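You operate a simulated robot arm through the tools that you are given. There is no shell and no other tool. Be economical: measure what you need, move in short steps, check, and stop when the job is done.

The job below is to be done with a simulated robot arm. You get a single attempt, and the scene is never put back.

JOB
Set the mill up for the load on the card and start it.
Fine: water and feed by the load chart, isolator on, then green button; wait until the pulp dial is in the green; leave the emergency stop out.

Only the result counts: the job must be done as asked and must still hold three seconds after the hand-in. Knocking over, shifting, dropping, spilling or breaking anything else fails it.

ROBOT AND FRAMES
A 6-joint arm with a two-finger parallel gripper, fixed in place. Base frame: the origin is at the foot of the arm, x ahead of it, y to its left, z up; the work surface is at about z = 950. Units: mm, rad, N and s.
With the tool pointing down near the work surface it reaches from about 100 to 740 mm from the base axis. Its first joint turns from -2.897 to 2.897 rad. Payload 3.91 kg.
The TCP is the grasp point between the finger pads, 30 mm short of the fingertips. In the tool frame z runs along the fingers and y along their closing line. The gripper opens to 110 mm. The fingers are 20 mm wide and 10 mm thick; the gripper's body (48 by 112 mm) begins 55 mm behind the TCP.
Orientation is that of the tool frame in the base frame, as a unit quaternion [x, y, z, w]. With the fingers straight down and closing along the base's y, the tool's x points along the base's -x, its y along +y and its z along -z.

CONTROLS
- The arm moves only by the tool apply_moves. Its argument "steps" is one flat list of numbers, 7 for each row, row after row: the shift along the base's x, y, z in mm, then the turn, a rotation vector about the base's x, y, z in rad, then the finger opening in mm, from 0 to 110. In form: [dx, dy, dz, ax, ay, az, grip, dx, dy, dz, ax, ay, az, grip, ...]. A call has 1 to 20 rows; each row shifts and turns the commanded pose from where the row before left it. A row lasts 0.2 s, in which the tool goes at most 50 mm and 0.15 rad; a call with a longer step from one row to the next is refused whole, and so is a gripper value outside its range. A pose out of reach is approached as far as the arm can. The call stops where the force on the tool passes 60 N (or 10 N more than at its start, if that is more) or the arm is blocked; 0.2 s more then pass. The fingers move at their own pace (about 45 mm/s each) and stop on an object; they squeeze with about 40 N. The grip force told is the motor's: it shows also when the fingers shut on nothing. Time passes only in rows, and 0.2 s behind the last, so rows that do not move let the fingers close. It gives the time, the measured TCP pose, the force on the tool (base axes), the opening and the grip force at its end, in the units of the frame above (readings bear some noise).
- Cameras (640 x 400 px; columns grow to the right, rows downward): "scene" is fixed at [48.4, -498, 1712]; the picture's right is [0.87, -0.49, 0.00], its down [-0.33, -0.59, -0.74] and it looks along [0.37, 0.64, -0.67] (base axes); focal length 309 px, centre (320, 200). "wrist" rides on the gripper at [71, 22, -107] in the tool frame; the picture's right is [-0.29, 0.96, 0.00], its down [-0.76, -0.23, -0.61] and it looks along [-0.58, -0.18, 0.79] (tool axes); focal length 243 px, centre (320, 200). There is no depth. A picture from a camera that has moved, and an enlarged one, comes with that camera's place and axes in the base frame and with its lens.
- grab_frame(camera): a new picture of that camera. The clock stands still meanwhile.
- move_column(by): slides the trunk up (or, below 0, down) by that many mm; the arm rides with it, the base frame stays. It gives what a move gives, with no picture.
- zoom(camera, box): a new picture of the part [left, top, right, bottom] of that camera's present view, enlarged. The clock stands still meanwhile.
- hand_in(): hands the job in; it is judged then, once.

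Work in short steps. Places have to be worked out from the pictures, the camera data and where the tool is seen: move nearer, look again, correct. Check each grasp and each placing, and mend what went wrong. You have 120 turns and 76 pictures in all, those below and enlarged ones among them. Open the gripper and draw the arm clear of the work before you hand the job in, unless the task says otherwise; then end with one line.

The tools are called after "Call:" as a command line: name --argument value ..., lists and objects as JSON in quotes. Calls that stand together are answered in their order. apply_moves: Moves the arm, as the interface text tells. Its arguments: {"type":"object","properties":{"steps":{"type":"array"}},"required":["steps"]} The other tools are called the same way: move_column (by) slides the trunk up or down; grab_frame (camera) takes a picture; zoom (camera, box) takes an enlarged picture of a part of a camera's view; hand_in () hands the job in.

At the start:

```text
t: 0.0
position: [292.6, 214.1, 1244.9]
tool_rot: [0.0, 1.0, 0.0, -0.001]
ft_force: [-0.7, -1.5, -0.1]
gripper_width: 109.9
gripper_force: 0.0
trunk travel left (down, up): [-525.0, 65.0]
```

scene: 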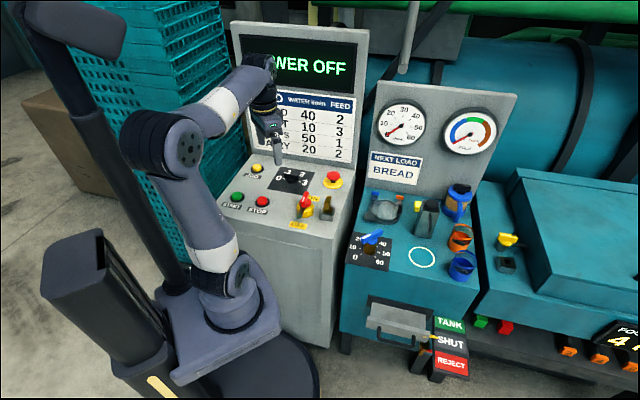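
wrist: 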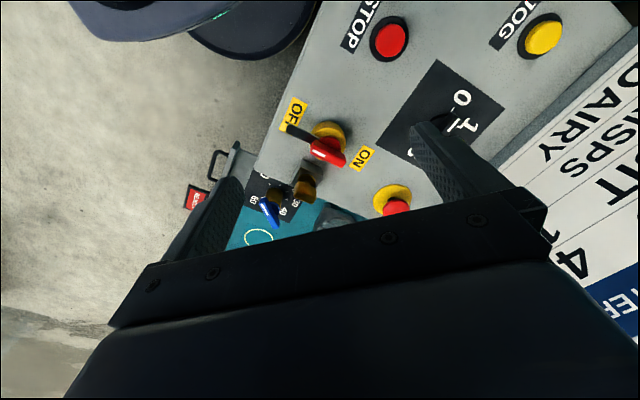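

I start by reading the chart, card and controls in enlarged pictures.

Call:
zoom --camera "scene" --box '[210, 10, 370, 110]'

Call:
zoom --camera "scene" --box '[210, 90, 370, 240]'

Call:
zoom --camera "scene" --box '[340, 90, 540, 290]'

```text
4.00 times, centred on (290, 60) of scene
camera zoom: at [48.4, -498.0, 1712.0], right [0.87, -0.49, 0.0], down [-0.33, -0.59, -0.74], along [0.37, 0.64, -0.67], focal length 1237 px, centre (440, 760)
```

zoom: 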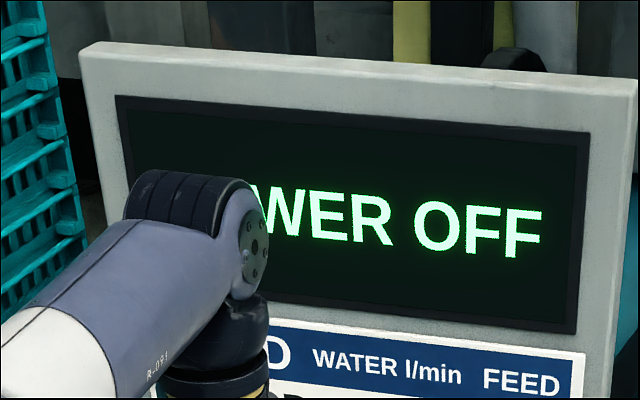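

```text
2.67 times, centred on (290, 165) of scene
camera zoom: at [48.4, -498.0, 1712.0], right [0.87, -0.49, 0.0], down [-0.33, -0.59, -0.74], along [0.37, 0.64, -0.67], focal length 825 px, centre (400, 293)
```

zoom: 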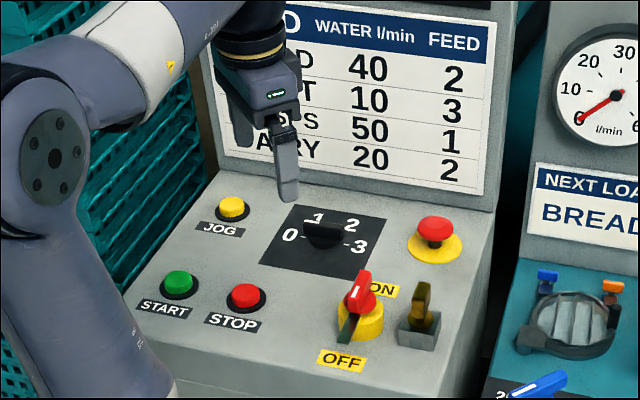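

```text
2.00 times, centred on (440, 190) of scene
camera zoom: at [48.4, -498.0, 1712.0], right [0.87, -0.49, 0.0], down [-0.33, -0.59, -0.74], along [0.37, 0.64, -0.67], focal length 618 px, centre (80, 220)
```

zoom: 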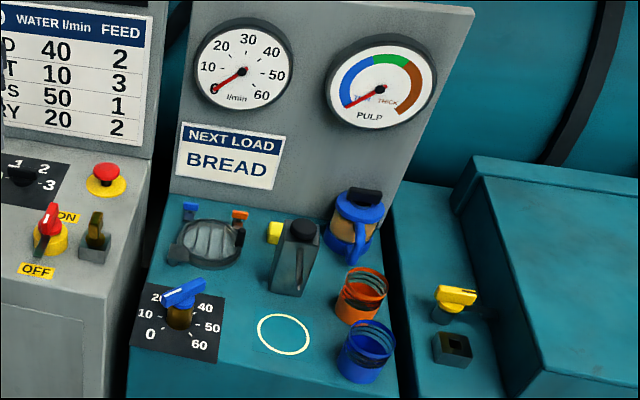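

The chart row seems to be "..D 40 2" (to be confirmed with the arm out of the way). I move the tool back and to the right to uncover the chart and to see the isolator with the wrist camera.

Call:
apply_moves --steps '[0, -45, 10, 0, 0, 0, 60, 0, -45, 10, 0, 0, 0, 30, 0, -45, 10, 0, 0, 0, 0, 0, -40, 0, 0, 0, 0, 0]'

Call:
grab_frame --camera "wrist"

Call:
zoom --camera "scene" --box '[210, 40, 370, 140]'

```text
t: 1.0
position: [290.5, 40.8, 1274.5]
tool_rot: [0.0, 1.0, -0.001, 0.0]
ft_force: [-0.8, 0.8, 0.3]
gripper_width: 23.5
gripper_force: 0.0
trunk travel left (down, up): [-525.0, 65.0]
```

```text
70 pictures are left
camera wrist: at [219.9, 61.7, 1379.8], right [0.29, 0.96, 0.0], down [0.76, -0.23, 0.61], along [0.58, -0.18, -0.79], focal length 243 px, centre (320, 200)
```

wrist: 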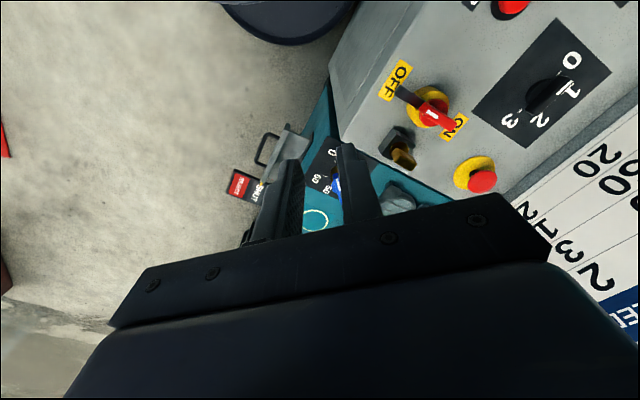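

```text
4.00 times, centred on (290, 90) of scene
camera zoom: at [48.4, -498.0, 1712.0], right [0.87, -0.49, 0.0], down [-0.33, -0.59, -0.74], along [0.37, 0.64, -0.67], focal length 1237 px, centre (440, 640)
```

zoom: 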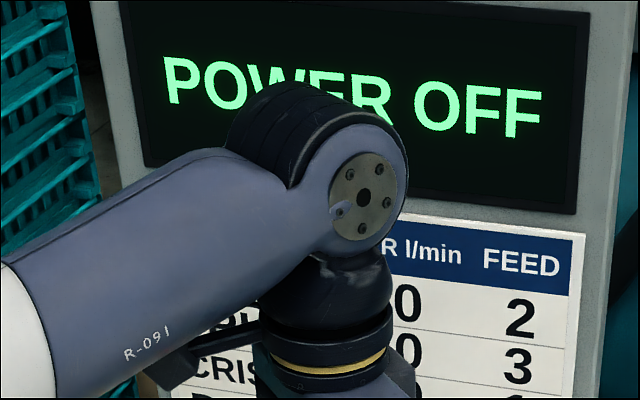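

The arm still hides the load names. I look closely at the isolator, then swing further right.

Call:
zoom --camera "wrist" --box '[360, 30, 520, 200]'

Call:
apply_moves --steps '[0, -45, 0, 0, 0, 0, 0, 0, -45, 0, 0, 0, 0, 0, 0, -45, 0, 0, 0, 0, 0, 0, -45, 0, 0, 0, 0, 0]'

Call:
grab_frame --camera "wrist"

Call:
grab_frame --camera "scene"

```text
2.35 times, centred on (440, 115) of wrist
camera zoom: at [219.9, 61.7, 1379.8], right [0.29, 0.96, 0.0], down [0.76, -0.23, 0.61], along [0.58, -0.18, -0.79], focal length 571 px, centre (38, 400)
```

zoom: 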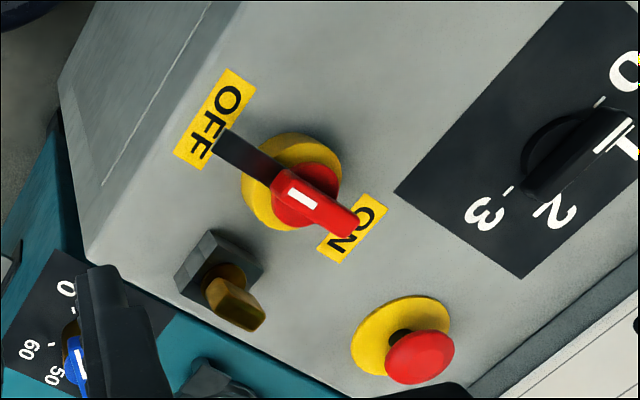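

```text
t: 2.0
position: [288.4, -142.5, 1273.3]
tool_rot: [-0.001, 1.0, 0.0, 0.0]
ft_force: [-0.2, 0.4, -0.1]
gripper_width: 0.2
gripper_force: 37.4
trunk travel left (down, up): [-525.0, 65.0]
```

```text
67 pictures are left
camera wrist: at [219.5, -120.7, 1379.3], right [0.29, 0.96, 0.0], down [0.76, -0.23, 0.61], along [0.58, -0.18, -0.79], focal length 243 px, centre (320, 200)
```

wrist: 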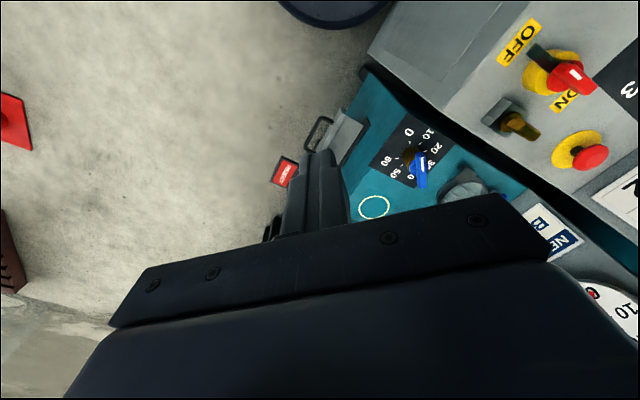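

```text
66 pictures are left
```

scene: 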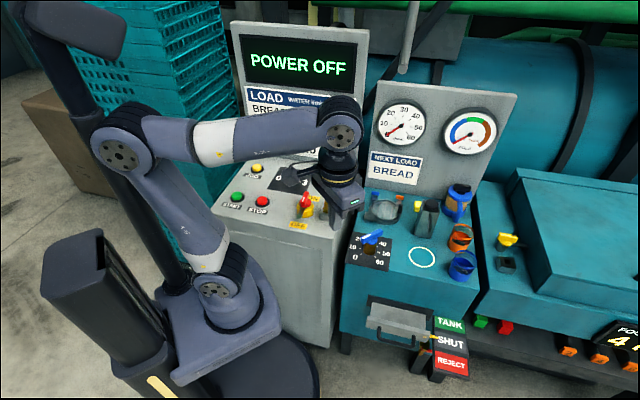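

The card BREAD matches the first row: water 40, feed 2. Now I look closely at how the isolator, key-like part and knobs are built.

Call:
zoom --camera "wrist" --box '[470, 10, 630, 190]'

Call:
zoom --camera "wrist" --box '[350, 100, 460, 230]'

Call:
zoom --camera "scene" --box '[420, 160, 550, 290]'

Call:
zoom --camera "scene" --box '[340, 280, 500, 390]'

```text
2.22 times, centred on (550, 100) of wrist
camera zoom: at [219.5, -120.7, 1379.3], right [0.29, 0.96, 0.0], down [0.76, -0.23, 0.61], along [0.58, -0.18, -0.79], focal length 539 px, centre (-191, 422)
```

zoom: 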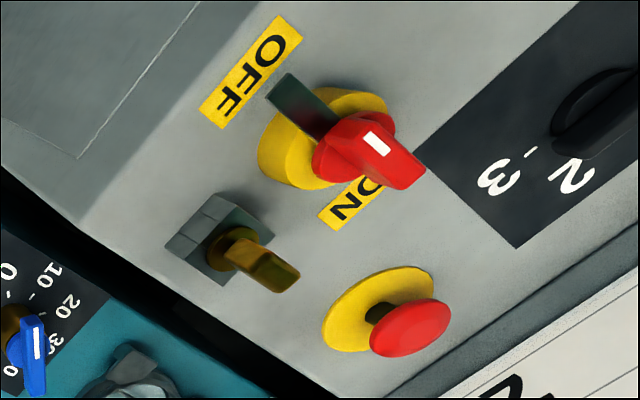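

```text
3.08 times, centred on (405, 165) of wrist
camera zoom: at [219.5, -120.7, 1379.3], right [0.29, 0.96, 0.0], down [0.76, -0.23, 0.61], along [0.58, -0.18, -0.79], focal length 746 px, centre (58, 308)
```

zoom: 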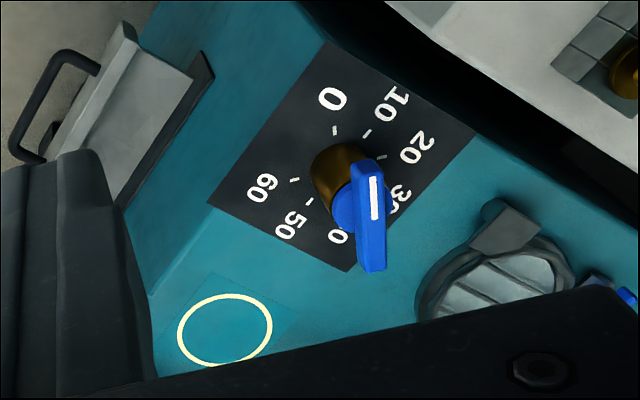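

```text
3.08 times, centred on (485, 225) of scene
camera zoom: at [48.4, -498.0, 1712.0], right [0.87, -0.49, 0.0], down [-0.33, -0.59, -0.74], along [0.37, 0.64, -0.67], focal length 951 px, centre (-188, 123)
```

zoom: 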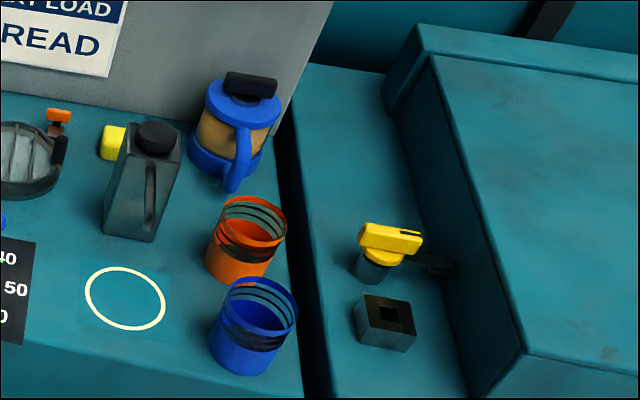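

```text
3.64 times, centred on (420, 335) of scene
camera zoom: at [48.4, -498.0, 1712.0], right [0.87, -0.49, 0.0], down [-0.33, -0.59, -0.74], along [0.37, 0.64, -0.67], focal length 1124 px, centre (-44, -291)
```

zoom: 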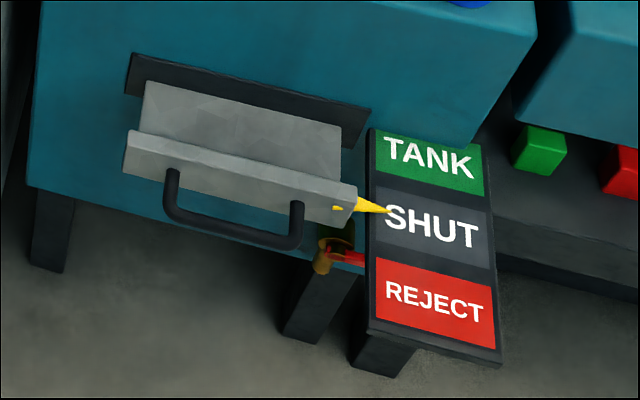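

I bring the wrist camera right over the isolator and selector, tilted to look straight down, so angles can be read without parallax.

Call:
apply_moves --steps '[12, 38, -18, 0.0248, 0.0788, 0, 0, 12, 38, -18, 0.0248, 0.0788, 0, 0, 12, 38, -18, 0.0248, 0.0788, 0, 0, 12, 38, -18, 0.0248, 0.0788, 0, 0, 12, 38, -18, 0.0248, 0.0788, 0, 0, 12, 38, -18, 0.0248, 0.0788, 0, 0, 12, 38, -18, 0.0248, 0.0788, 0, 0, 12, 38, -18, 0.0248, 0.0788, 0, 0]'

Call:
grab_frame --camera "wrist"

```text
t: 3.8
position: [387.1, 165.2, 1131.3]
tool_rot: [0.0, 0.946, 0.098, -0.31]
ft_force: [0.4, 0.1, 0.0]
gripper_width: 0.0
gripper_force: 37.8
trunk travel left (down, up): [-525.0, 65.0]
```

```text
61 pictures are left
camera wrist: at [396.0, 161.2, 1260.2], right [0.29, 0.96, 0.01], down [0.96, -0.29, -0.01], along [-0.01, 0.01, -1.0], focal length 243 px, centre (320, 200)
```

wrist: 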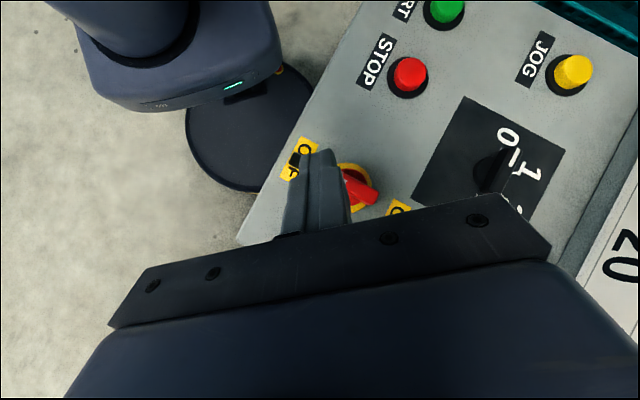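

The fingers hide the isolator; I shift forward and right a bit.

Call:
apply_moves --steps '[35, -30, 0, 0, 0, 0, 0, 35, -30, 0, 0, 0, 0, 0]'

Call:
grab_frame --camera "wrist"

Call:
zoom --camera "wrist" --box '[330, 60, 550, 200]'

```text
t: 4.4
position: [458.8, 104.1, 1128.5]
tool_rot: [0.0, 0.946, 0.096, -0.31]
ft_force: [0.0, 0.0, -1.0]
gripper_width: 0.0
gripper_force: 37.3
trunk travel left (down, up): [-525.0, 65.0]
```

```text
60 pictures are left
camera wrist: at [466.0, 101.1, 1259.1], right [0.29, 0.96, 0.01], down [0.96, -0.29, -0.01], along [-0.01, 0.01, -1.0], focal length 243 px, centre (320, 200)
```

wrist: 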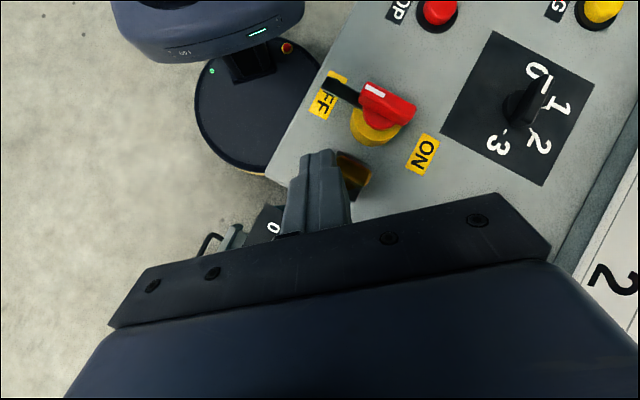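

```text
2.86 times, centred on (440, 130) of wrist
camera zoom: at [466.0, 101.1, 1259.1], right [0.29, 0.96, 0.01], down [0.96, -0.29, -0.01], along [-0.01, 0.01, -1.0], focal length 693 px, centre (-23, 400)
```

zoom: 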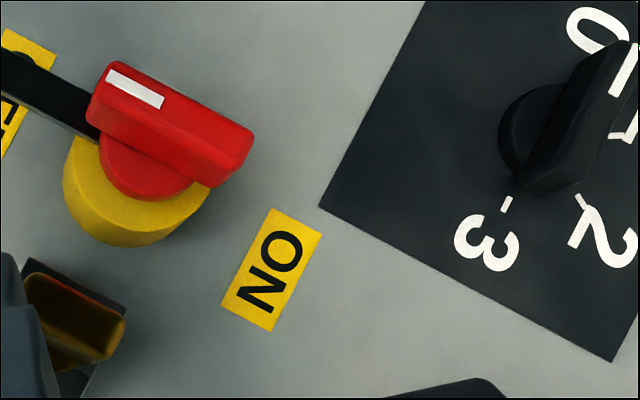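

The isolator's index and lever point at OFF (front), with ON at the back; the feed selector points at 0. I return the tool to vertical and go to look at the selector from the front.

Call:
apply_moves --steps '[-21.5, 32, 4, -0.0331, -0.105, 0, 0, -21.5, 32, 4, -0.0331, -0.105, 0, 0, -21.5, 32, 4, -0.0331, -0.105, 0, 30, -21.5, 32, 4, -0.0331, -0.105, 0, 50, -21.5, 32, 4, -0.0331, -0.105, 0, 50, -21.5, 32, 4, -0.0331, -0.105, 0, 50]'

Call:
grab_frame --camera "wrist"

```text
t: 5.8
position: [328.2, 293.8, 1155.1]
tool_rot: [0.0, 1.0, 0.001, 0.001]
ft_force: [-0.5, 0.3, -1.2]
gripper_width: 49.8
gripper_force: 0.1
trunk travel left (down, up): [-525.0, 65.0]
```

```text
58 pictures are left
camera wrist: at [258.0, 314.9, 1260.8], right [0.29, 0.96, 0.0], down [0.76, -0.23, 0.61], along [0.58, -0.18, -0.79], focal length 243 px, centre (320, 200)
```

wrist: 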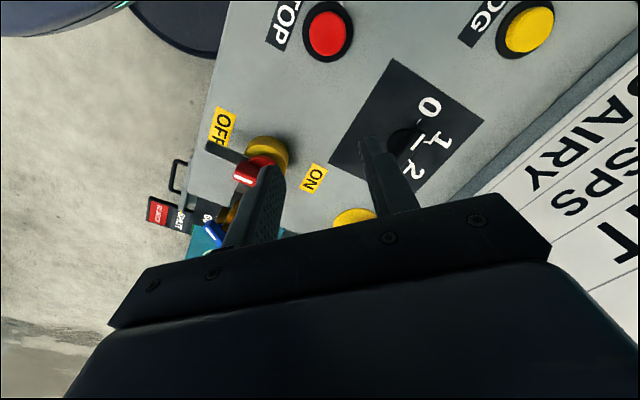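

The black plate's centre triangulates to about (423, 380). I move above it, yawing −45° so the fingers straddle the bar.

Call:
apply_moves --steps '[15.8, 14.3, -12, 0, 0, -0.131, 60, 15.8, 14.3, -12, 0, 0, -0.131, 60, 15.8, 14.3, -12, 0, 0, -0.131, 60, 15.8, 14.3, -12, 0, 0, -0.131, 60, 15.8, 14.3, -12, 0, 0, -0.131, 60, 15.8, 14.3, -12, 0, 0, -0.131, 60]'

Call:
grab_frame --camera "wrist"

Call:
zoom --camera "scene" --box '[230, 110, 370, 230]'

```text
t: 7.2
position: [424.7, 379.2, 1085.8]
tool_rot: [0.384, 0.923, 0.0, 0.0]
ft_force: [0.4, -0.5, 0.3]
gripper_width: 60.3
gripper_force: 0.1
trunk travel left (down, up): [-525.0, 65.0]
```

```text
57 pictures are left
camera wrist: at [391.4, 443.7, 1190.5], right [0.88, 0.47, 0.0], down [0.37, -0.7, 0.61], along [0.29, -0.54, -0.79], focal length 243 px, centre (320, 200)
```

wrist: 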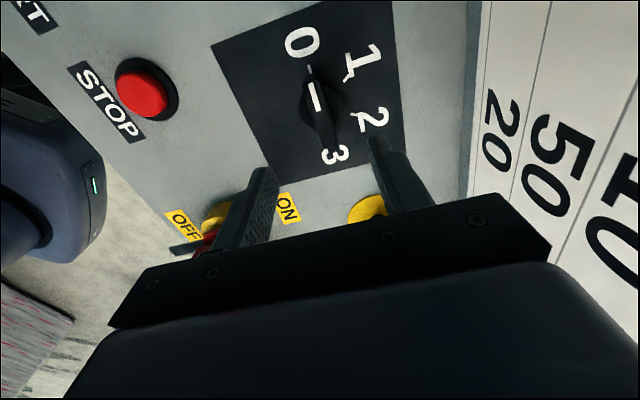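

```text
3.33 times, centred on (300, 170) of scene
camera zoom: at [48.4, -498.0, 1712.0], right [0.87, -0.49, 0.0], down [-0.33, -0.59, -0.74], along [0.37, 0.64, -0.67], focal length 1031 px, centre (387, 300)
```

zoom: 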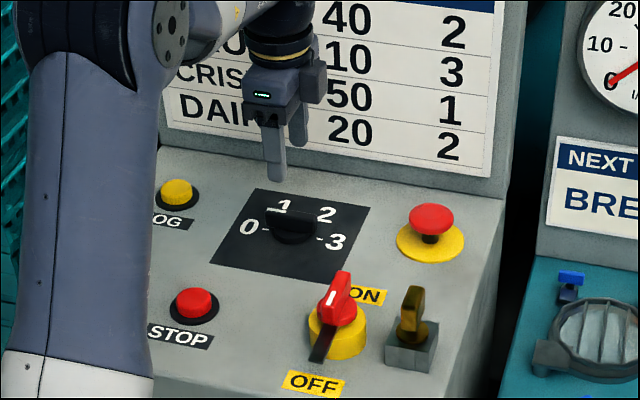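

The fingers straddle the bar line. I descend most of the way and check.

Call:
apply_moves --steps '[0, 1.5, -30, 0, 0, 0, 50, 0, 0, -30, 0, 0, 0, 50, 0, 0, -15, 0, 0, 0, 50]'

Call:
grab_frame --camera "wrist"

Call:
zoom --camera "scene" --box '[230, 110, 370, 230]'

```text
t: 8.0
position: [423.5, 381.8, 1006.1]
tool_rot: [0.383, 0.924, -0.001, 0.0]
ft_force: [0.3, -0.9, 0.7]
gripper_width: 49.8
gripper_force: 0.0
trunk travel left (down, up): [-525.0, 65.0]
```

```text
55 pictures are left
camera wrist: at [389.3, 446.3, 1113.2], right [0.88, 0.47, 0.0], down [0.37, -0.7, 0.61], along [0.29, -0.54, -0.79], focal length 243 px, centre (320, 200)
```

wrist: 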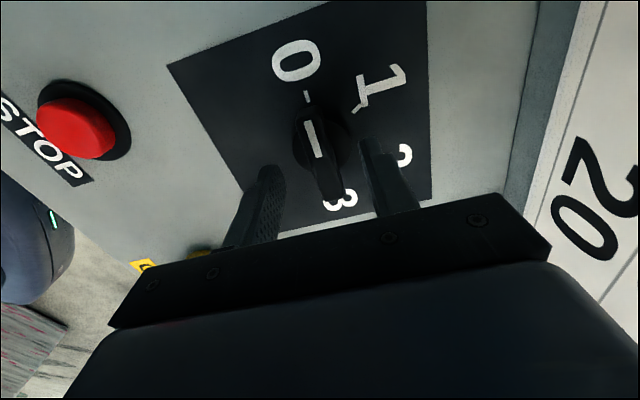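

```text
3.33 times, centred on (300, 170) of scene
camera zoom: at [48.4, -498.0, 1712.0], right [0.87, -0.49, 0.0], down [-0.33, -0.59, -0.74], along [0.37, 0.64, -0.67], focal length 1031 px, centre (387, 300)
```

zoom: 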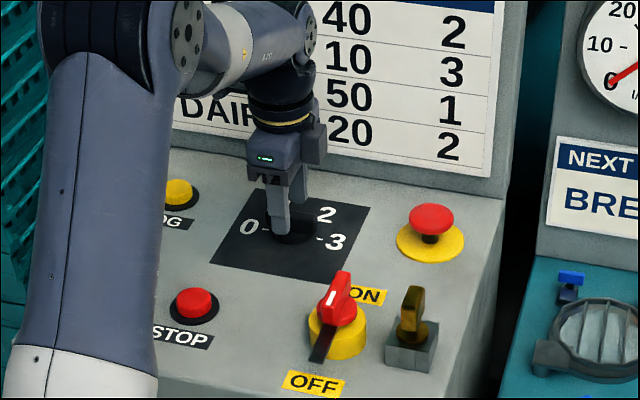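

The bar lies centrally between the fingers. I lower 12 mm and close.

Call:
apply_moves --steps '[0, 0, -12, 0, 0, 0, 50, 0, 0, 0, 0, 0, 0, 5, 0, 0, 0, 0, 0, 0, 5, 0, 0, 0, 0, 0, 0, 5, 0, 0, 0, 0, 0, 0, 5]'

```text
t: 9.2
position: [423.3, 381.7, 995.2]
tool_rot: [0.383, 0.924, 0.001, 0.0]
ft_force: [7.1, 7.5, 0.6]
gripper_width: 16.1
gripper_force: 44.7
trunk travel left (down, up): [-525.0, 65.0]
```

Gripped (16 mm bar). Turning clockwise 60° first to feel it.

Call:
apply_moves --steps '[0.5, 0.5, 0, 0, 0, -0.13, 5, 0.5, 0.5, 0, 0, 0, -0.13, 5, 0, 0, 0, 0, 0, -0.13, 5, 0, 0, 0, 0, 0, -0.13, 5, 0, 0, 0, 0, 0, -0.13, 5, 0, 0, 0, 0, 0, -0.13, 5, 0, 0, 0, 0, 0, -0.13, 5, 0, 0, 0, 0, 0, -0.13, 5]'

Call:
grab_frame --camera "wrist"

```text
t: 11.0
position: [424.1, 382.5, 995.6]
tool_rot: [0.792, 0.61, -0.001, 0.0]
ft_force: [1.2, -2.4, 7.2]
gripper_width: 15.6
gripper_force: 45.4
trunk travel left (down, up): [-525.0, 65.0]
```

```text
53 pictures are left
camera wrist: at [464.7, 445.5, 1102.3], right [0.85, -0.52, 0.0], down [-0.42, -0.68, 0.61], along [-0.32, -0.52, -0.79], focal length 243 px, centre (320, 200)
```

wrist: 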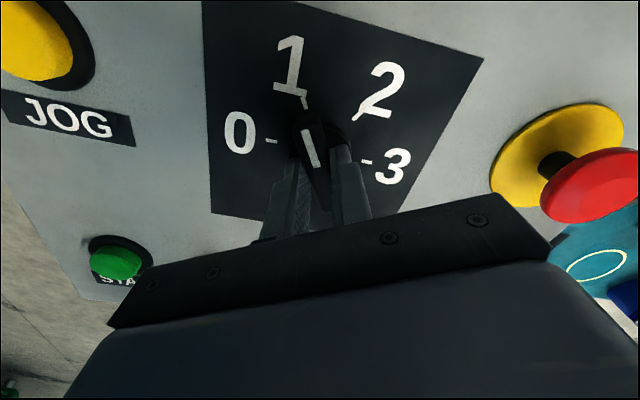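

It moved to 1. Another 60° for 2.

Call:
apply_moves --steps '[0, 0, 0, 0, 0, -0.131, 5, 0, 0, 0, 0, 0, -0.131, 5, 0, 0, 0, 0, 0, -0.131, 5, 0, 0, 0, 0, 0, -0.131, 5, 0, 0, 0, 0, 0, -0.131, 5, 0, 0, 0, 0, 0, -0.131, 5, 0, 0, 0, 0, 0, -0.131, 5, 0, 0, 0, 0, 0, -0.131, 5]'

Call:
grab_frame --camera "wrist"

```text
t: 11.9
position: [425.3, 383.1, 996.4]
tool_rot: [0.901, 0.434, -0.006, -0.021]
ft_force: [-25.5, 24.0, 5.0]
gripper_width: 16.4
gripper_force: 45.0
out of reach, approached as far as the arm can: row 3, 4
trunk travel left (down, up): [-525.0, 65.0]
stopped in row 4: the force on the tool passed its limit (the readings are from after the stop); the commanded pose is now the measured one
```

```text
52 pictures are left
camera wrist: at [491.1, 420.1, 1101.4], right [0.57, -0.82, -0.04], down [-0.64, -0.47, 0.61], along [-0.52, -0.32, -0.79], focal length 243 px, centre (320, 200)
```

wrist: 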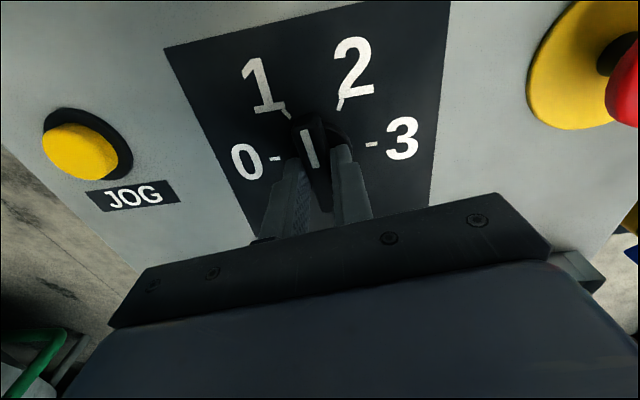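

The last joint hits its limit near yaw −128°. I release, rise, untilt, and turn the gripper half a turn back for a regrasp.

Call:
apply_moves --steps '[0, 0, 0, 0, 0, 0, 50, 0, 0, 0, 0, 0, 0, 50, 0, 0, 0, 0, 0, 0, 50, 0, 0, 40, -0.033, -0.029, 0, 50, 0, 0, 40, 0, 0, 0.1, 60, 0, 0, 0, 0, 0, 0.131, 60, 0, 0, 0, 0, 0, 0.131, 60, 0, 0, 0, 0, 0, 0.131, 60, 0, 0, 0, 0, 0, 0.131, 60, 0, 0, 0, 0, 0, 0.131, 60, 0, 0, 0, 0, 0, 0.131, 60, 0, 0, 0, 0, 0, 0.131, 60, 0, 0, 0, 0, 0, 0.131, 60, 0, 0, 0, 0, 0, 0.131, 60, 0, 0, 0, 0, 0, 0.131, 60, 0, 0, 0, 0, 0, 0.131, 60]'

Call:
grab_frame --camera "wrist"

```text
t: 15.3
position: [438.3, 368.5, 1075.4]
tool_rot: [0.345, 0.939, 0.003, 0.002]
ft_force: [0.2, -0.7, 0.1]
gripper_width: 60.1
gripper_force: 0.0
out of reach, approached as far as the arm can: row 4
trunk travel left (down, up): [-525.0, 65.0]
```

```text
51 pictures are left
camera wrist: at [398.3, 430.5, 1181.6], right [0.84, 0.54, 0.01], down [0.43, -0.67, 0.61], along [0.33, -0.51, -0.79], focal length 243 px, centre (320, 200)
```

wrist: 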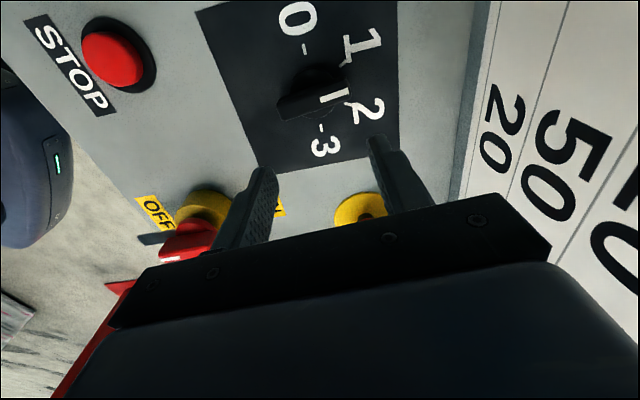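

The pointer is now between 1 and 2. I continue to yaw +52°, recentre over the axis and look.

Call:
apply_moves --steps '[-14.5, 13.3, 0, 0, 0, 0.124, 60, 0, 0, 0, 0, 0, 0.124, 60, 0, 0, 0, 0, 0, 0.124, 60, 0, 0, 0, 0, 0, 0.124, 60, 0, 0, 0, 0, 0, 0.124, 60, 0, 0, 0, 0, 0, 0.124, 60, 0, 0, 0, 0, 0, 0.124, 60, 0, 0, 0, 0, 0, 0.124, 60, 0, 0, 0, 0, 0, 0.124, 60, 0, 0, 0, 0, 0, 0.124, 60, 0, 0, 0, 0, 0, 0.124, 60, 0, 0, 0, 0, 0, 0.124, 60, 0, 0, -40, 0, 0, 0.124, 60]'

Call:
grab_frame --camera "wrist"

```text
t: 18.1
position: [421.0, 379.4, 1034.2]
tool_rot: [-0.438, 0.899, 0.004, 0.0]
ft_force: [-0.6, -0.1, 0.5]
gripper_width: 59.9
gripper_force: 0.2
trunk travel left (down, up): [-525.0, 65.0]
```

```text
50 pictures are left
camera wrist: at [362.2, 335.8, 1140.2], right [-0.58, 0.82, 0.01], down [0.65, 0.45, 0.61], along [0.49, 0.35, -0.79], focal length 243 px, centre (320, 200)
```

wrist: 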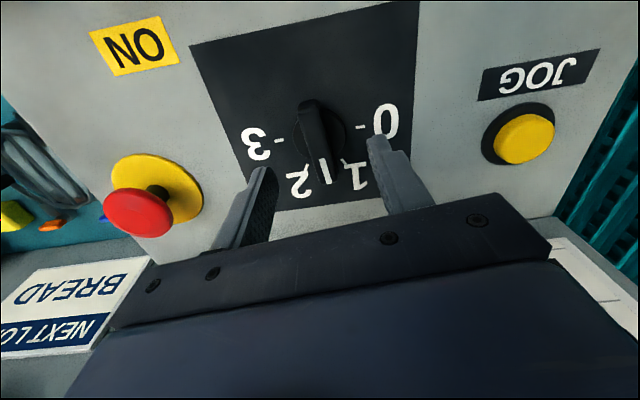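

Bar is well aligned between the fingers. Descend, close, and turn −37° to 2.

Call:
apply_moves --steps '[2.5, 2.5, -20, 0, 0, 0, 50, 0, 0, -19, 0, 0, 0, 50, 0, 0, 0, 0, 0, 0, 5, 0, 0, 0, 0, 0, 0, 5, 0, 0, 0, 0, 0, 0, 5, 0, 0, 0, 0, 0, 0, 5, 0, 0, 0, 0, 0, -0.129, 5, 0, 0, 0, 0, 0, -0.129, 5, 0, 0, 0, 0, 0, -0.129, 5, 0, 0, 0, 0, 0, -0.129, 5, 0, 0, 0, 0, 0, -0.129, 5, 0, 0, 0, 0, 0, 0, 5]'

Call:
grab_frame --camera "wrist"

```text
t: 20.7
position: [426.2, 383.3, 994.9]
tool_rot: [-0.129, 0.992, 0.002, 0.0]
ft_force: [11.3, -24.6, -13.4]
gripper_width: 15.7
gripper_force: 45.1
trunk travel left (down, up): [-525.0, 65.0]
```

```text
49 pictures are left
camera wrist: at [353.9, 384.1, 1101.4], right [0.04, 1.0, 0.0], down [0.79, -0.03, 0.61], along [0.61, -0.02, -0.8], focal length 243 px, centre (320, 200)
```

wrist: 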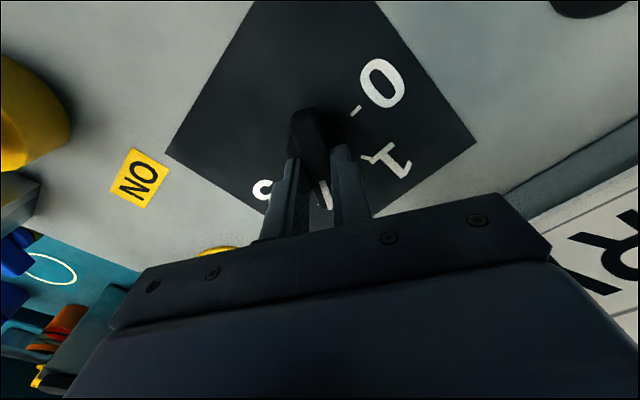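

At 2's angle by the wrist reading. I release, rise and check.

Call:
apply_moves --steps '[0, 0, 0, 0, 0, 0, 50, 0, 0, 0, 0, 0, 0, 50, 0, 0, 0, 0, 0, 0, 50, 0, 0, 40, 0, 0, 0, 50, -30, -20, 40, 0, 0, -0.13, 50, -30, -20, 40, 0, 0, -0.13, 50, -20, -20, 20, 0, 0, 0, 50]'

Call:
grab_frame --camera "wrist"

Call:
zoom --camera "scene" --box '[230, 110, 370, 230]'

```text
refused: row 5 steps farther than a row can; nothing moved
```

```text
48 pictures are left
camera wrist: at [353.9, 384.1, 1101.4], right [0.04, 1.0, 0.0], down [0.79, -0.03, 0.61], along [0.61, -0.02, -0.8], focal length 243 px, centre (320, 200)
```

wrist: 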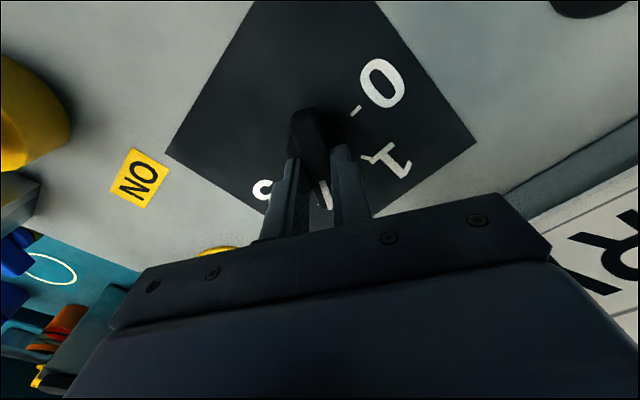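

```text
3.33 times, centred on (300, 170) of scene
camera zoom: at [48.4, -498.0, 1712.0], right [0.87, -0.49, 0.0], down [-0.33, -0.59, -0.74], along [0.37, 0.64, -0.67], focal length 1031 px, centre (387, 300)
```

zoom: 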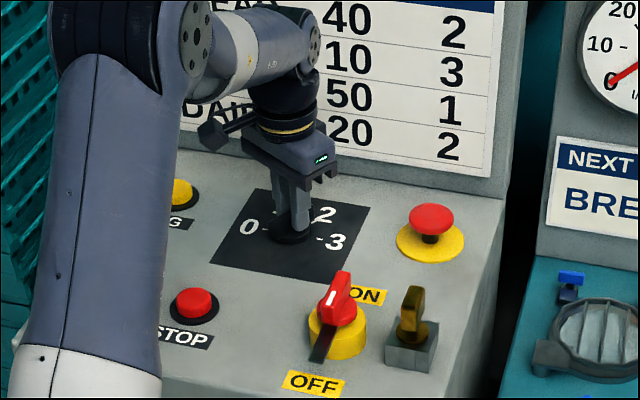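

A row was too long; I repeat with shorter steps.

Call:
apply_moves --steps '[0, 0, 0, 0, 0, 0, 50, 0, 0, 0, 0, 0, 0, 50, 0, 0, 0, 0, 0, 0, 50, 0, 0, 40, 0, 0, 0, 50, 0, 0, 40, 0, 0, 0, 50, -30, -20, 25, 0, 0, -0.13, 50, -30, -20, 25, 0, 0, -0.13, 50, -30, -20, 20, 0, 0, 0, 50]'

Call:
grab_frame --camera "wrist"

```text
t: 22.5
position: [335.7, 322.5, 1145.8]
tool_rot: [0.001, 1.0, 0.004, 0.002]
ft_force: [-0.2, 0.4, 0.0]
gripper_width: 50.3
gripper_force: 0.0
trunk travel left (down, up): [-525.0, 65.0]
```

```text
46 pictures are left
camera wrist: at [265.7, 343.5, 1252.4], right [0.29, 0.96, 0.01], down [0.76, -0.24, 0.61], along [0.58, -0.17, -0.79], focal length 243 px, centre (320, 200)
```

wrist: 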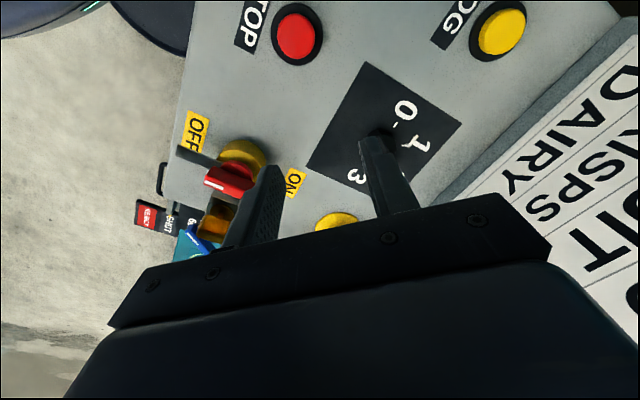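

Feed seems done; I will re-verify it from the scene. Next I move to view the water valve on the lower teal panel.

Call:
apply_moves --steps '[6, -46, 0, 0, 0, 0, 50, 6, -46, 0, 0, 0, 0, 50, 6, -46, 0, 0, 0, 0, 50, 6, -46, 0, 0, 0, 0, 50, 6, -46, 0, 0, 0, 0, 50, 6, -46, 0, 0, 0, 0, 50, 6, -46, 0, 0, 0, 0, 50]'

Call:
grab_frame --camera "wrist"

Call:
grab_frame --camera "scene"

```text
t: 24.1
position: [379.0, 4.0, 1147.6]
tool_rot: [0.0, 1.0, 0.004, 0.003]
ft_force: [-0.3, 0.1, -0.4]
gripper_width: 50.1
gripper_force: 0.0
trunk travel left (down, up): [-525.0, 65.0]
```

```text
45 pictures are left
camera wrist: at [308.6, 23.6, 1252.7], right [0.29, 0.96, 0.01], down [0.76, -0.23, 0.61], along [0.58, -0.17, -0.79], focal length 243 px, centre (320, 200)
```

wrist: 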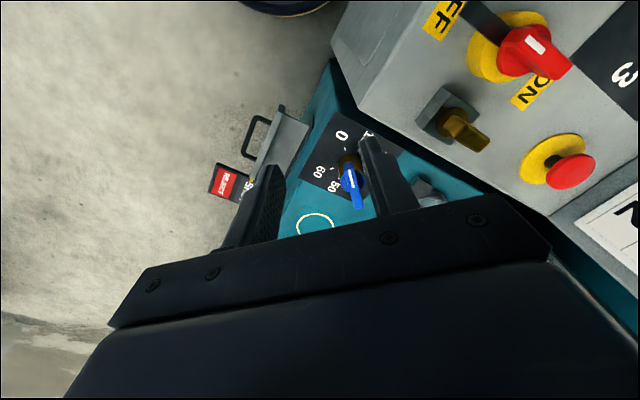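

```text
44 pictures are left
```

scene: 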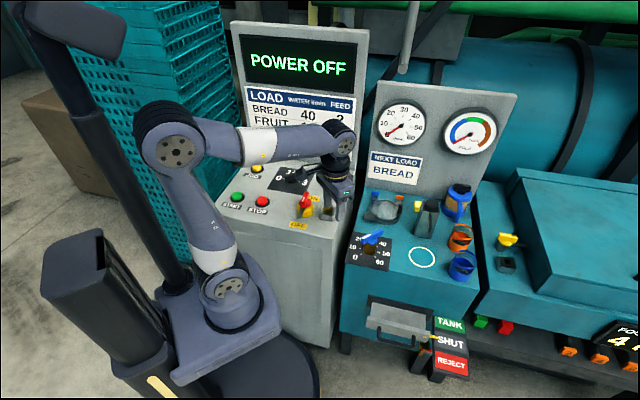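

Chart confirmed (BREAD 40/2). I shift right and forward for a clear view of the valve.

Call:
apply_moves --steps '[20, -31, -12, 0, 0, 0, 20, 20, -31, -12, 0, 0, 0, 0, 20, -31, -12, 0, 0, 0, 0, 20, -31, -12, 0, 0, 0, 0]'

Call:
grab_frame --camera "wrist"

Call:
zoom --camera "wrist" --box '[370, 60, 530, 220]'

Call:
zoom --camera "scene" --box '[230, 110, 430, 290]'

```text
t: 25.1
position: [453.6, -123.7, 1098.4]
tool_rot: [0.0, 1.0, 0.003, 0.002]
ft_force: [0.1, 1.0, -0.4]
gripper_width: 0.0
gripper_force: 36.5
trunk travel left (down, up): [-525.0, 65.0]
```

```text
43 pictures are left
camera wrist: at [384.7, -103.5, 1204.8], right [0.29, 0.96, 0.01], down [0.76, -0.23, 0.61], along [0.58, -0.17, -0.79], focal length 243 px, centre (320, 200)
```

wrist: 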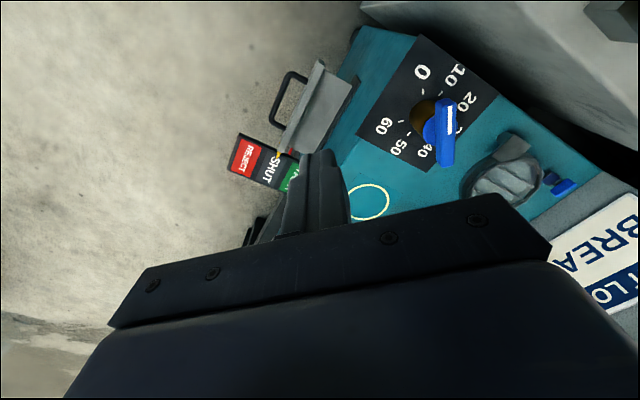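

```text
2.50 times, centred on (450, 140) of wrist
camera zoom: at [384.7, -103.5, 1204.8], right [0.29, 0.96, 0.01], down [0.76, -0.23, 0.61], along [0.58, -0.17, -0.79], focal length 606 px, centre (-5, 350)
```

zoom: 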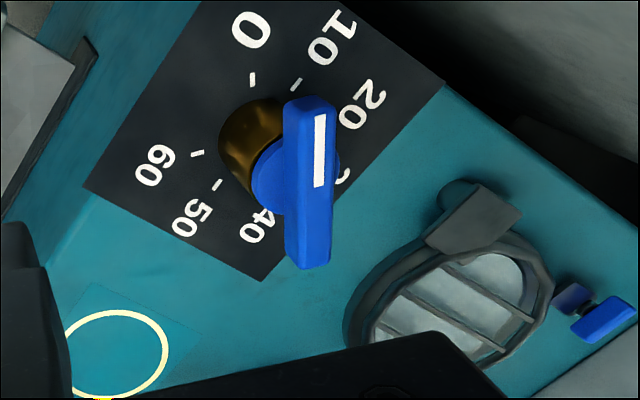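

```text
2.22 times, centred on (330, 200) of scene
camera zoom: at [48.4, -498.0, 1712.0], right [0.87, -0.49, 0.0], down [-0.33, -0.59, -0.74], along [0.37, 0.64, -0.67], focal length 687 px, centre (298, 200)
```

zoom: 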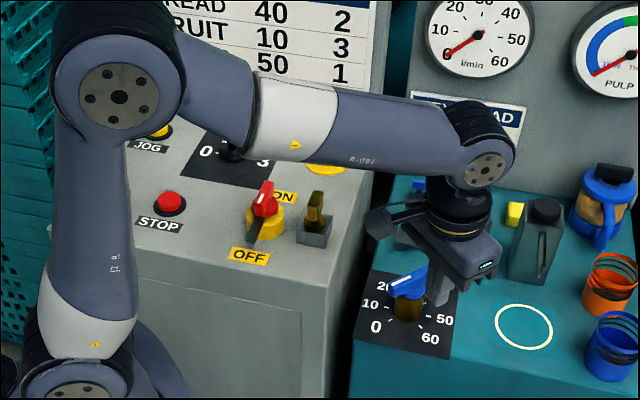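

Triangulated: valve axis about (536, 8), bar top z≈931, pointer now at 0 (toward −x), and 40 lies at +x, i.e. a 180° clockwise turn. I go above it with yaw 0.

Call:
apply_moves --steps '[20.6, 33, -24.5, 0, 0, 0, 60, 20.6, 33, -24.5, 0, 0, 0, 60, 20.6, 33, -24.5, 0, 0, 0, 60, 20.6, 33, -24.5, 0, 0, 0, 60]'

Call:
grab_frame --camera "wrist"

```text
t: 26.1
position: [538.9, 9.5, 996.7]
tool_rot: [0.0, 1.0, 0.004, 0.002]
ft_force: [0.1, -0.3, -0.2]
gripper_width: 60.0
gripper_force: 0.1
trunk travel left (down, up): [-525.0, 65.0]
```

```text
40 pictures are left
camera wrist: at [469.8, 30.5, 1103.3], right [0.29, 0.96, 0.01], down [0.76, -0.23, 0.61], along [0.58, -0.17, -0.79], focal length 243 px, centre (320, 200)
```

wrist: 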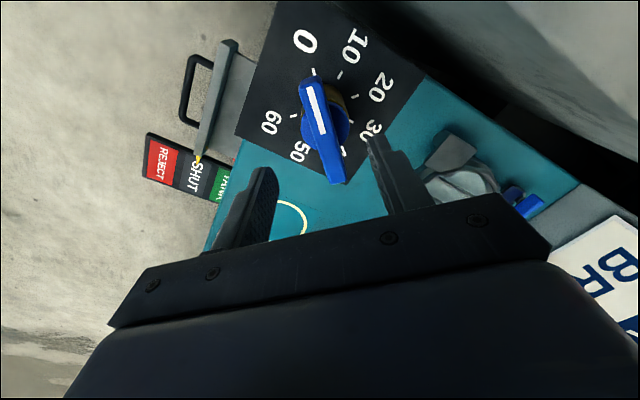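

Bar is between the fingers. Descend to TCP z≈944 and close.

Call:
apply_moves --steps '[-3, 0, -25, 0, 0, 0, 60, 0, 0, -27, 0, 0, 0, 60, 0, 0, 0, 0, 0, 0, 5, 0, 0, 0, 0, 0, 0, 5, 0, 0, 0, 0, 0, 0, 5, 0, 0, 0, 0, 0, 0, 5]'

Call:
grab_frame --camera "wrist"

```text
t: 27.5
position: [536.6, 13.6, 945.6]
tool_rot: [0.0, 1.0, 0.004, 0.002]
ft_force: [0.9, 20.3, -2.7]
gripper_width: 16.7
gripper_force: 44.8
trunk travel left (down, up): [-525.0, 65.0]
```

```text
39 pictures are left
camera wrist: at [467.1, 34.1, 1052.1], right [0.29, 0.96, 0.01], down [0.76, -0.23, 0.61], along [0.58, -0.17, -0.79], focal length 243 px, centre (320, 200)
```

wrist: 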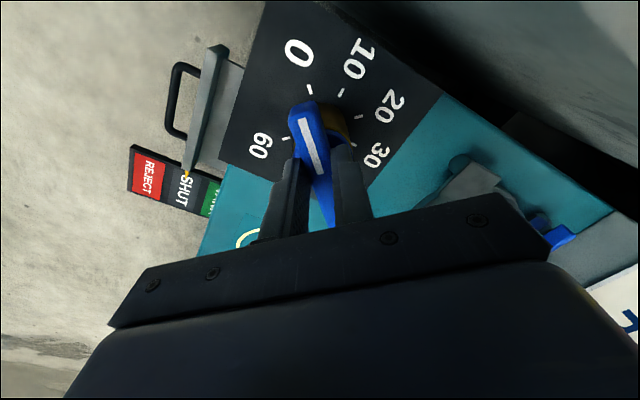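

Gripped; the axis is about y≈14, so I recentre by +4.5 mm and turn clockwise 90°.

Call:
apply_moves --steps '[0, 4.5, 0, 0, 0, 0, 5, 0, 0, 0, 0, 0, -0.131, 5, 0, 0, 0, 0, 0, -0.131, 5, 0, 0, 0, 0, 0, -0.131, 5, 0, 0, 0, 0, 0, -0.131, 5, 0, 0, 0, 0, 0, -0.131, 5, 0, 0, 0, 0, 0, -0.131, 5, 0, 0, 0, 0, 0, -0.131, 5, 0, 0, 0, 0, 0, -0.131, 5, 0, 0, 0, 0, 0, -0.131, 5, 0, 0, 0, 0, 0, -0.131, 5, 0, 0, 0, 0, 0, -0.131, 5, 0, 0, 0, 0, 0, -0.131, 5]'

Call:
grab_frame --camera "wrist"

```text
t: 30.3
position: [542.4, 12.8, 950.6]
tool_rot: [0.71, 0.704, 0.004, 0.007]
ft_force: [30.7, -2.4, 5.1]
gripper_width: 20.1
gripper_force: 15.5
trunk travel left (down, up): [-525.0, 65.0]
```

```text
38 pictures are left
camera wrist: at [563.7, 83.8, 1057.0], right [0.95, -0.3, 0.02], down [-0.25, -0.75, 0.61], along [-0.17, -0.58, -0.79], focal length 243 px, centre (320, 200)
```

wrist: 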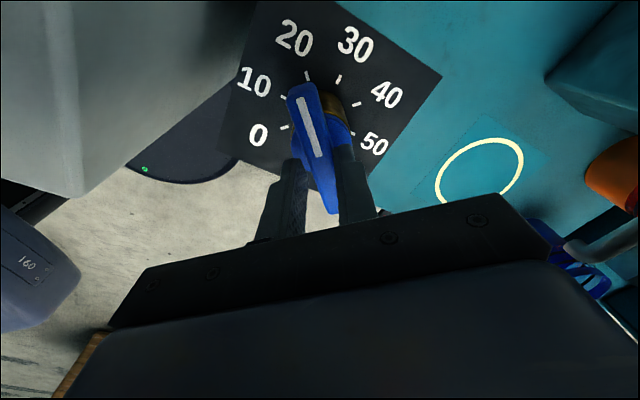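

At 20 now (pointer at left tick), with the axis evidently nearer x≈543. I release, rise and turn the gripper back to yaw +90° for the second half.

Call:
apply_moves --steps '[6, 0, 0, 0, 0, 0, 60, 0, 0, 0, 0, 0, 0, 60, 0, 0, 0, 0, 0, 0, 60, 0, 0, 40, 0, 0, 0, 60, 0, 0, 20, 0, 0, 0, 60, 0, 0, 0, 0, 0, 0.14, 60, 0, 0, 0, 0, 0, 0.14, 60, 0, 0, 0, 0, 0, 0.14, 60, 0, 0, 0, 0, 0, 0.14, 60, 0, 0, 0, 0, 0, 0.14, 60, 0, 0, 0, 0, 0, 0.14, 60, 0, 0, 0, 0, 0, 0.14, 60, 0, 0, 0, 0, 0, 0.14, 60, 0, 0, 0, 0, 0, 0.14, 60, 0, 0, 0, 0, 0, 0.14, 60, 0, 0, 0, 0, 0, 0.14, 60]'

Call:
apply_moves --steps '[0, 0, 0, 0, 0, 0.14, 60, 0, 0, 0, 0, 0, 0.14, 60, 0, 0, 0, 0, 0, 0.14, 60, 0, 0, 0, 0, 0, 0.14, 60, 0, 0, 0, 0, 0, 0.14, 60, 0, 0, 0, 0, 0, 0.14, 60, 0, 0, 0, 0, 0, 0.14, 60, 0, 0, 0, 0, 0, 0.14, 60, 0, 0, 0, 0, 0, 0.14, 60, 0, 0, 0, 0, 0, 0.14, 60, 0, 0, 0, 0, 0, 0.14, 60, 0, 0, 0, 0, 0, 0.061, 60]'

Call:
grab_frame --camera "wrist"

```text
t: 33.7
position: [544.1, 16.8, 1007.6]
tool_rot: [0.015, 1.0, 0.004, 0.002]
ft_force: [0.9, -0.1, 0.0]
gripper_width: 59.7
gripper_force: 0.2
trunk travel left (down, up): [-525.0, 65.0]
```

```text
t: 36.3
position: [544.1, 16.9, 1007.5]
tool_rot: [-0.706, 0.708, 0.004, -0.001]
ft_force: [0.3, -1.1, 0.0]
gripper_width: 59.8
gripper_force: 0.0
trunk travel left (down, up): [-525.0, 65.0]
```

```text
37 pictures are left
camera wrist: at [524.1, -55.4, 1114.4], right [-0.96, 0.29, 0.01], down [0.24, 0.76, 0.61], along [0.17, 0.58, -0.79], focal length 243 px, centre (320, 200)
```

wrist: 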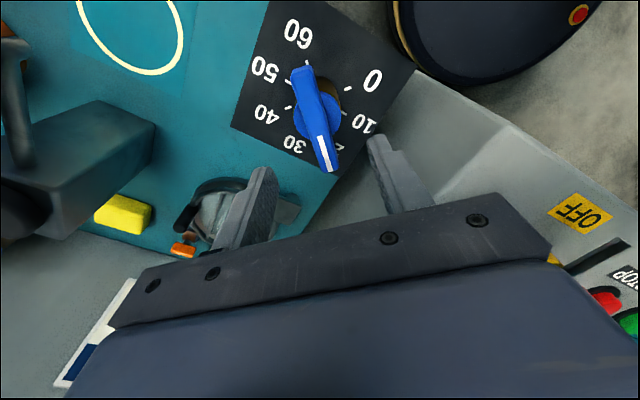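

The bar lies between the fingers. I descend, close and check the sideways force before turning.

Call:
apply_moves --steps '[0, -2, -30, 0, 0, 0, 60, 0, 0, -32, 0, 0, 0, 60, 0, 0, 0, 0, 0, 0, 5, 0, 0, 0, 0, 0, 0, 5, 0, 0, 0, 0, 0, 0, 5, 0, 0, 0, 0, 0, 0, 5]'

```text
t: 37.7
position: [544.7, 13.1, 947.7]
tool_rot: [-0.706, 0.708, 0.004, -0.002]
ft_force: [-2.1, -0.2, -2.7]
gripper_width: 16.8
gripper_force: 44.8
trunk travel left (down, up): [-525.0, 65.0]
```

Well centred now. I turn the remaining 90° clockwise to 40.

Call:
apply_moves --steps '[0, 0, -1, 0, 0, -0.131, 5, 0, 0, 0, 0, 0, -0.131, 5, 0, 0, 0, 0, 0, -0.131, 5, 0, 0, 0, 0, 0, -0.131, 5, 0, 0, 0, 0, 0, -0.131, 5, 0, 0, 0, 0, 0, -0.131, 5, 0, 0, 0, 0, 0, -0.131, 5, 0, 0, 0, 0, 0, -0.131, 5, 0, 0, 0, 0, 0, -0.131, 5, 0, 0, 0, 0, 0, -0.131, 5, 0, 0, 0, 0, 0, -0.131, 5, 0, 0, 0, 0, 0, -0.128, 5, 0, 0, 0, 0, 0, 0, 5]'

Call:
grab_frame --camera "wrist"

Call:
zoom --camera "scene" --box '[340, 90, 540, 290]'

```text
t: 40.5
position: [542.9, 14.2, 947.7]
tool_rot: [0.002, 1.0, 0.003, 0.004]
ft_force: [2.5, 5.0, 38.8]
gripper_width: 16.6
gripper_force: 45.1
trunk travel left (down, up): [-525.0, 65.0]
```

```text
36 pictures are left
camera wrist: at [472.4, 34.5, 1052.9], right [0.29, 0.96, 0.01], down [0.75, -0.24, 0.61], along [0.59, -0.17, -0.79], focal length 243 px, centre (320, 200)
```

wrist: 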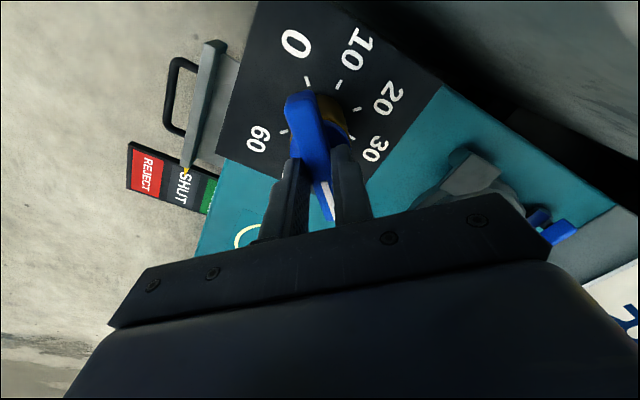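

```text
2.00 times, centred on (440, 190) of scene
camera zoom: at [48.4, -498.0, 1712.0], right [0.87, -0.49, 0.0], down [-0.33, -0.59, -0.74], along [0.37, 0.64, -0.67], focal length 618 px, centre (80, 220)
```

zoom: 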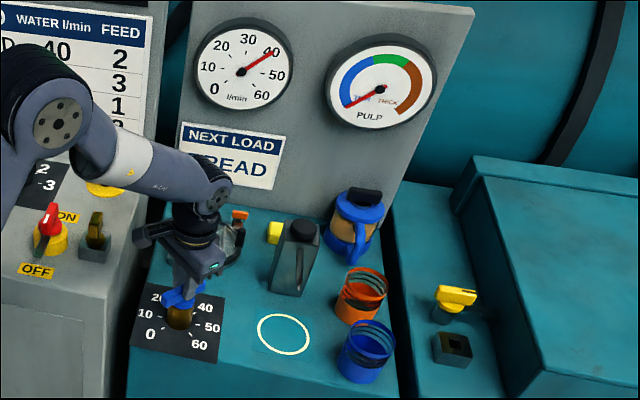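

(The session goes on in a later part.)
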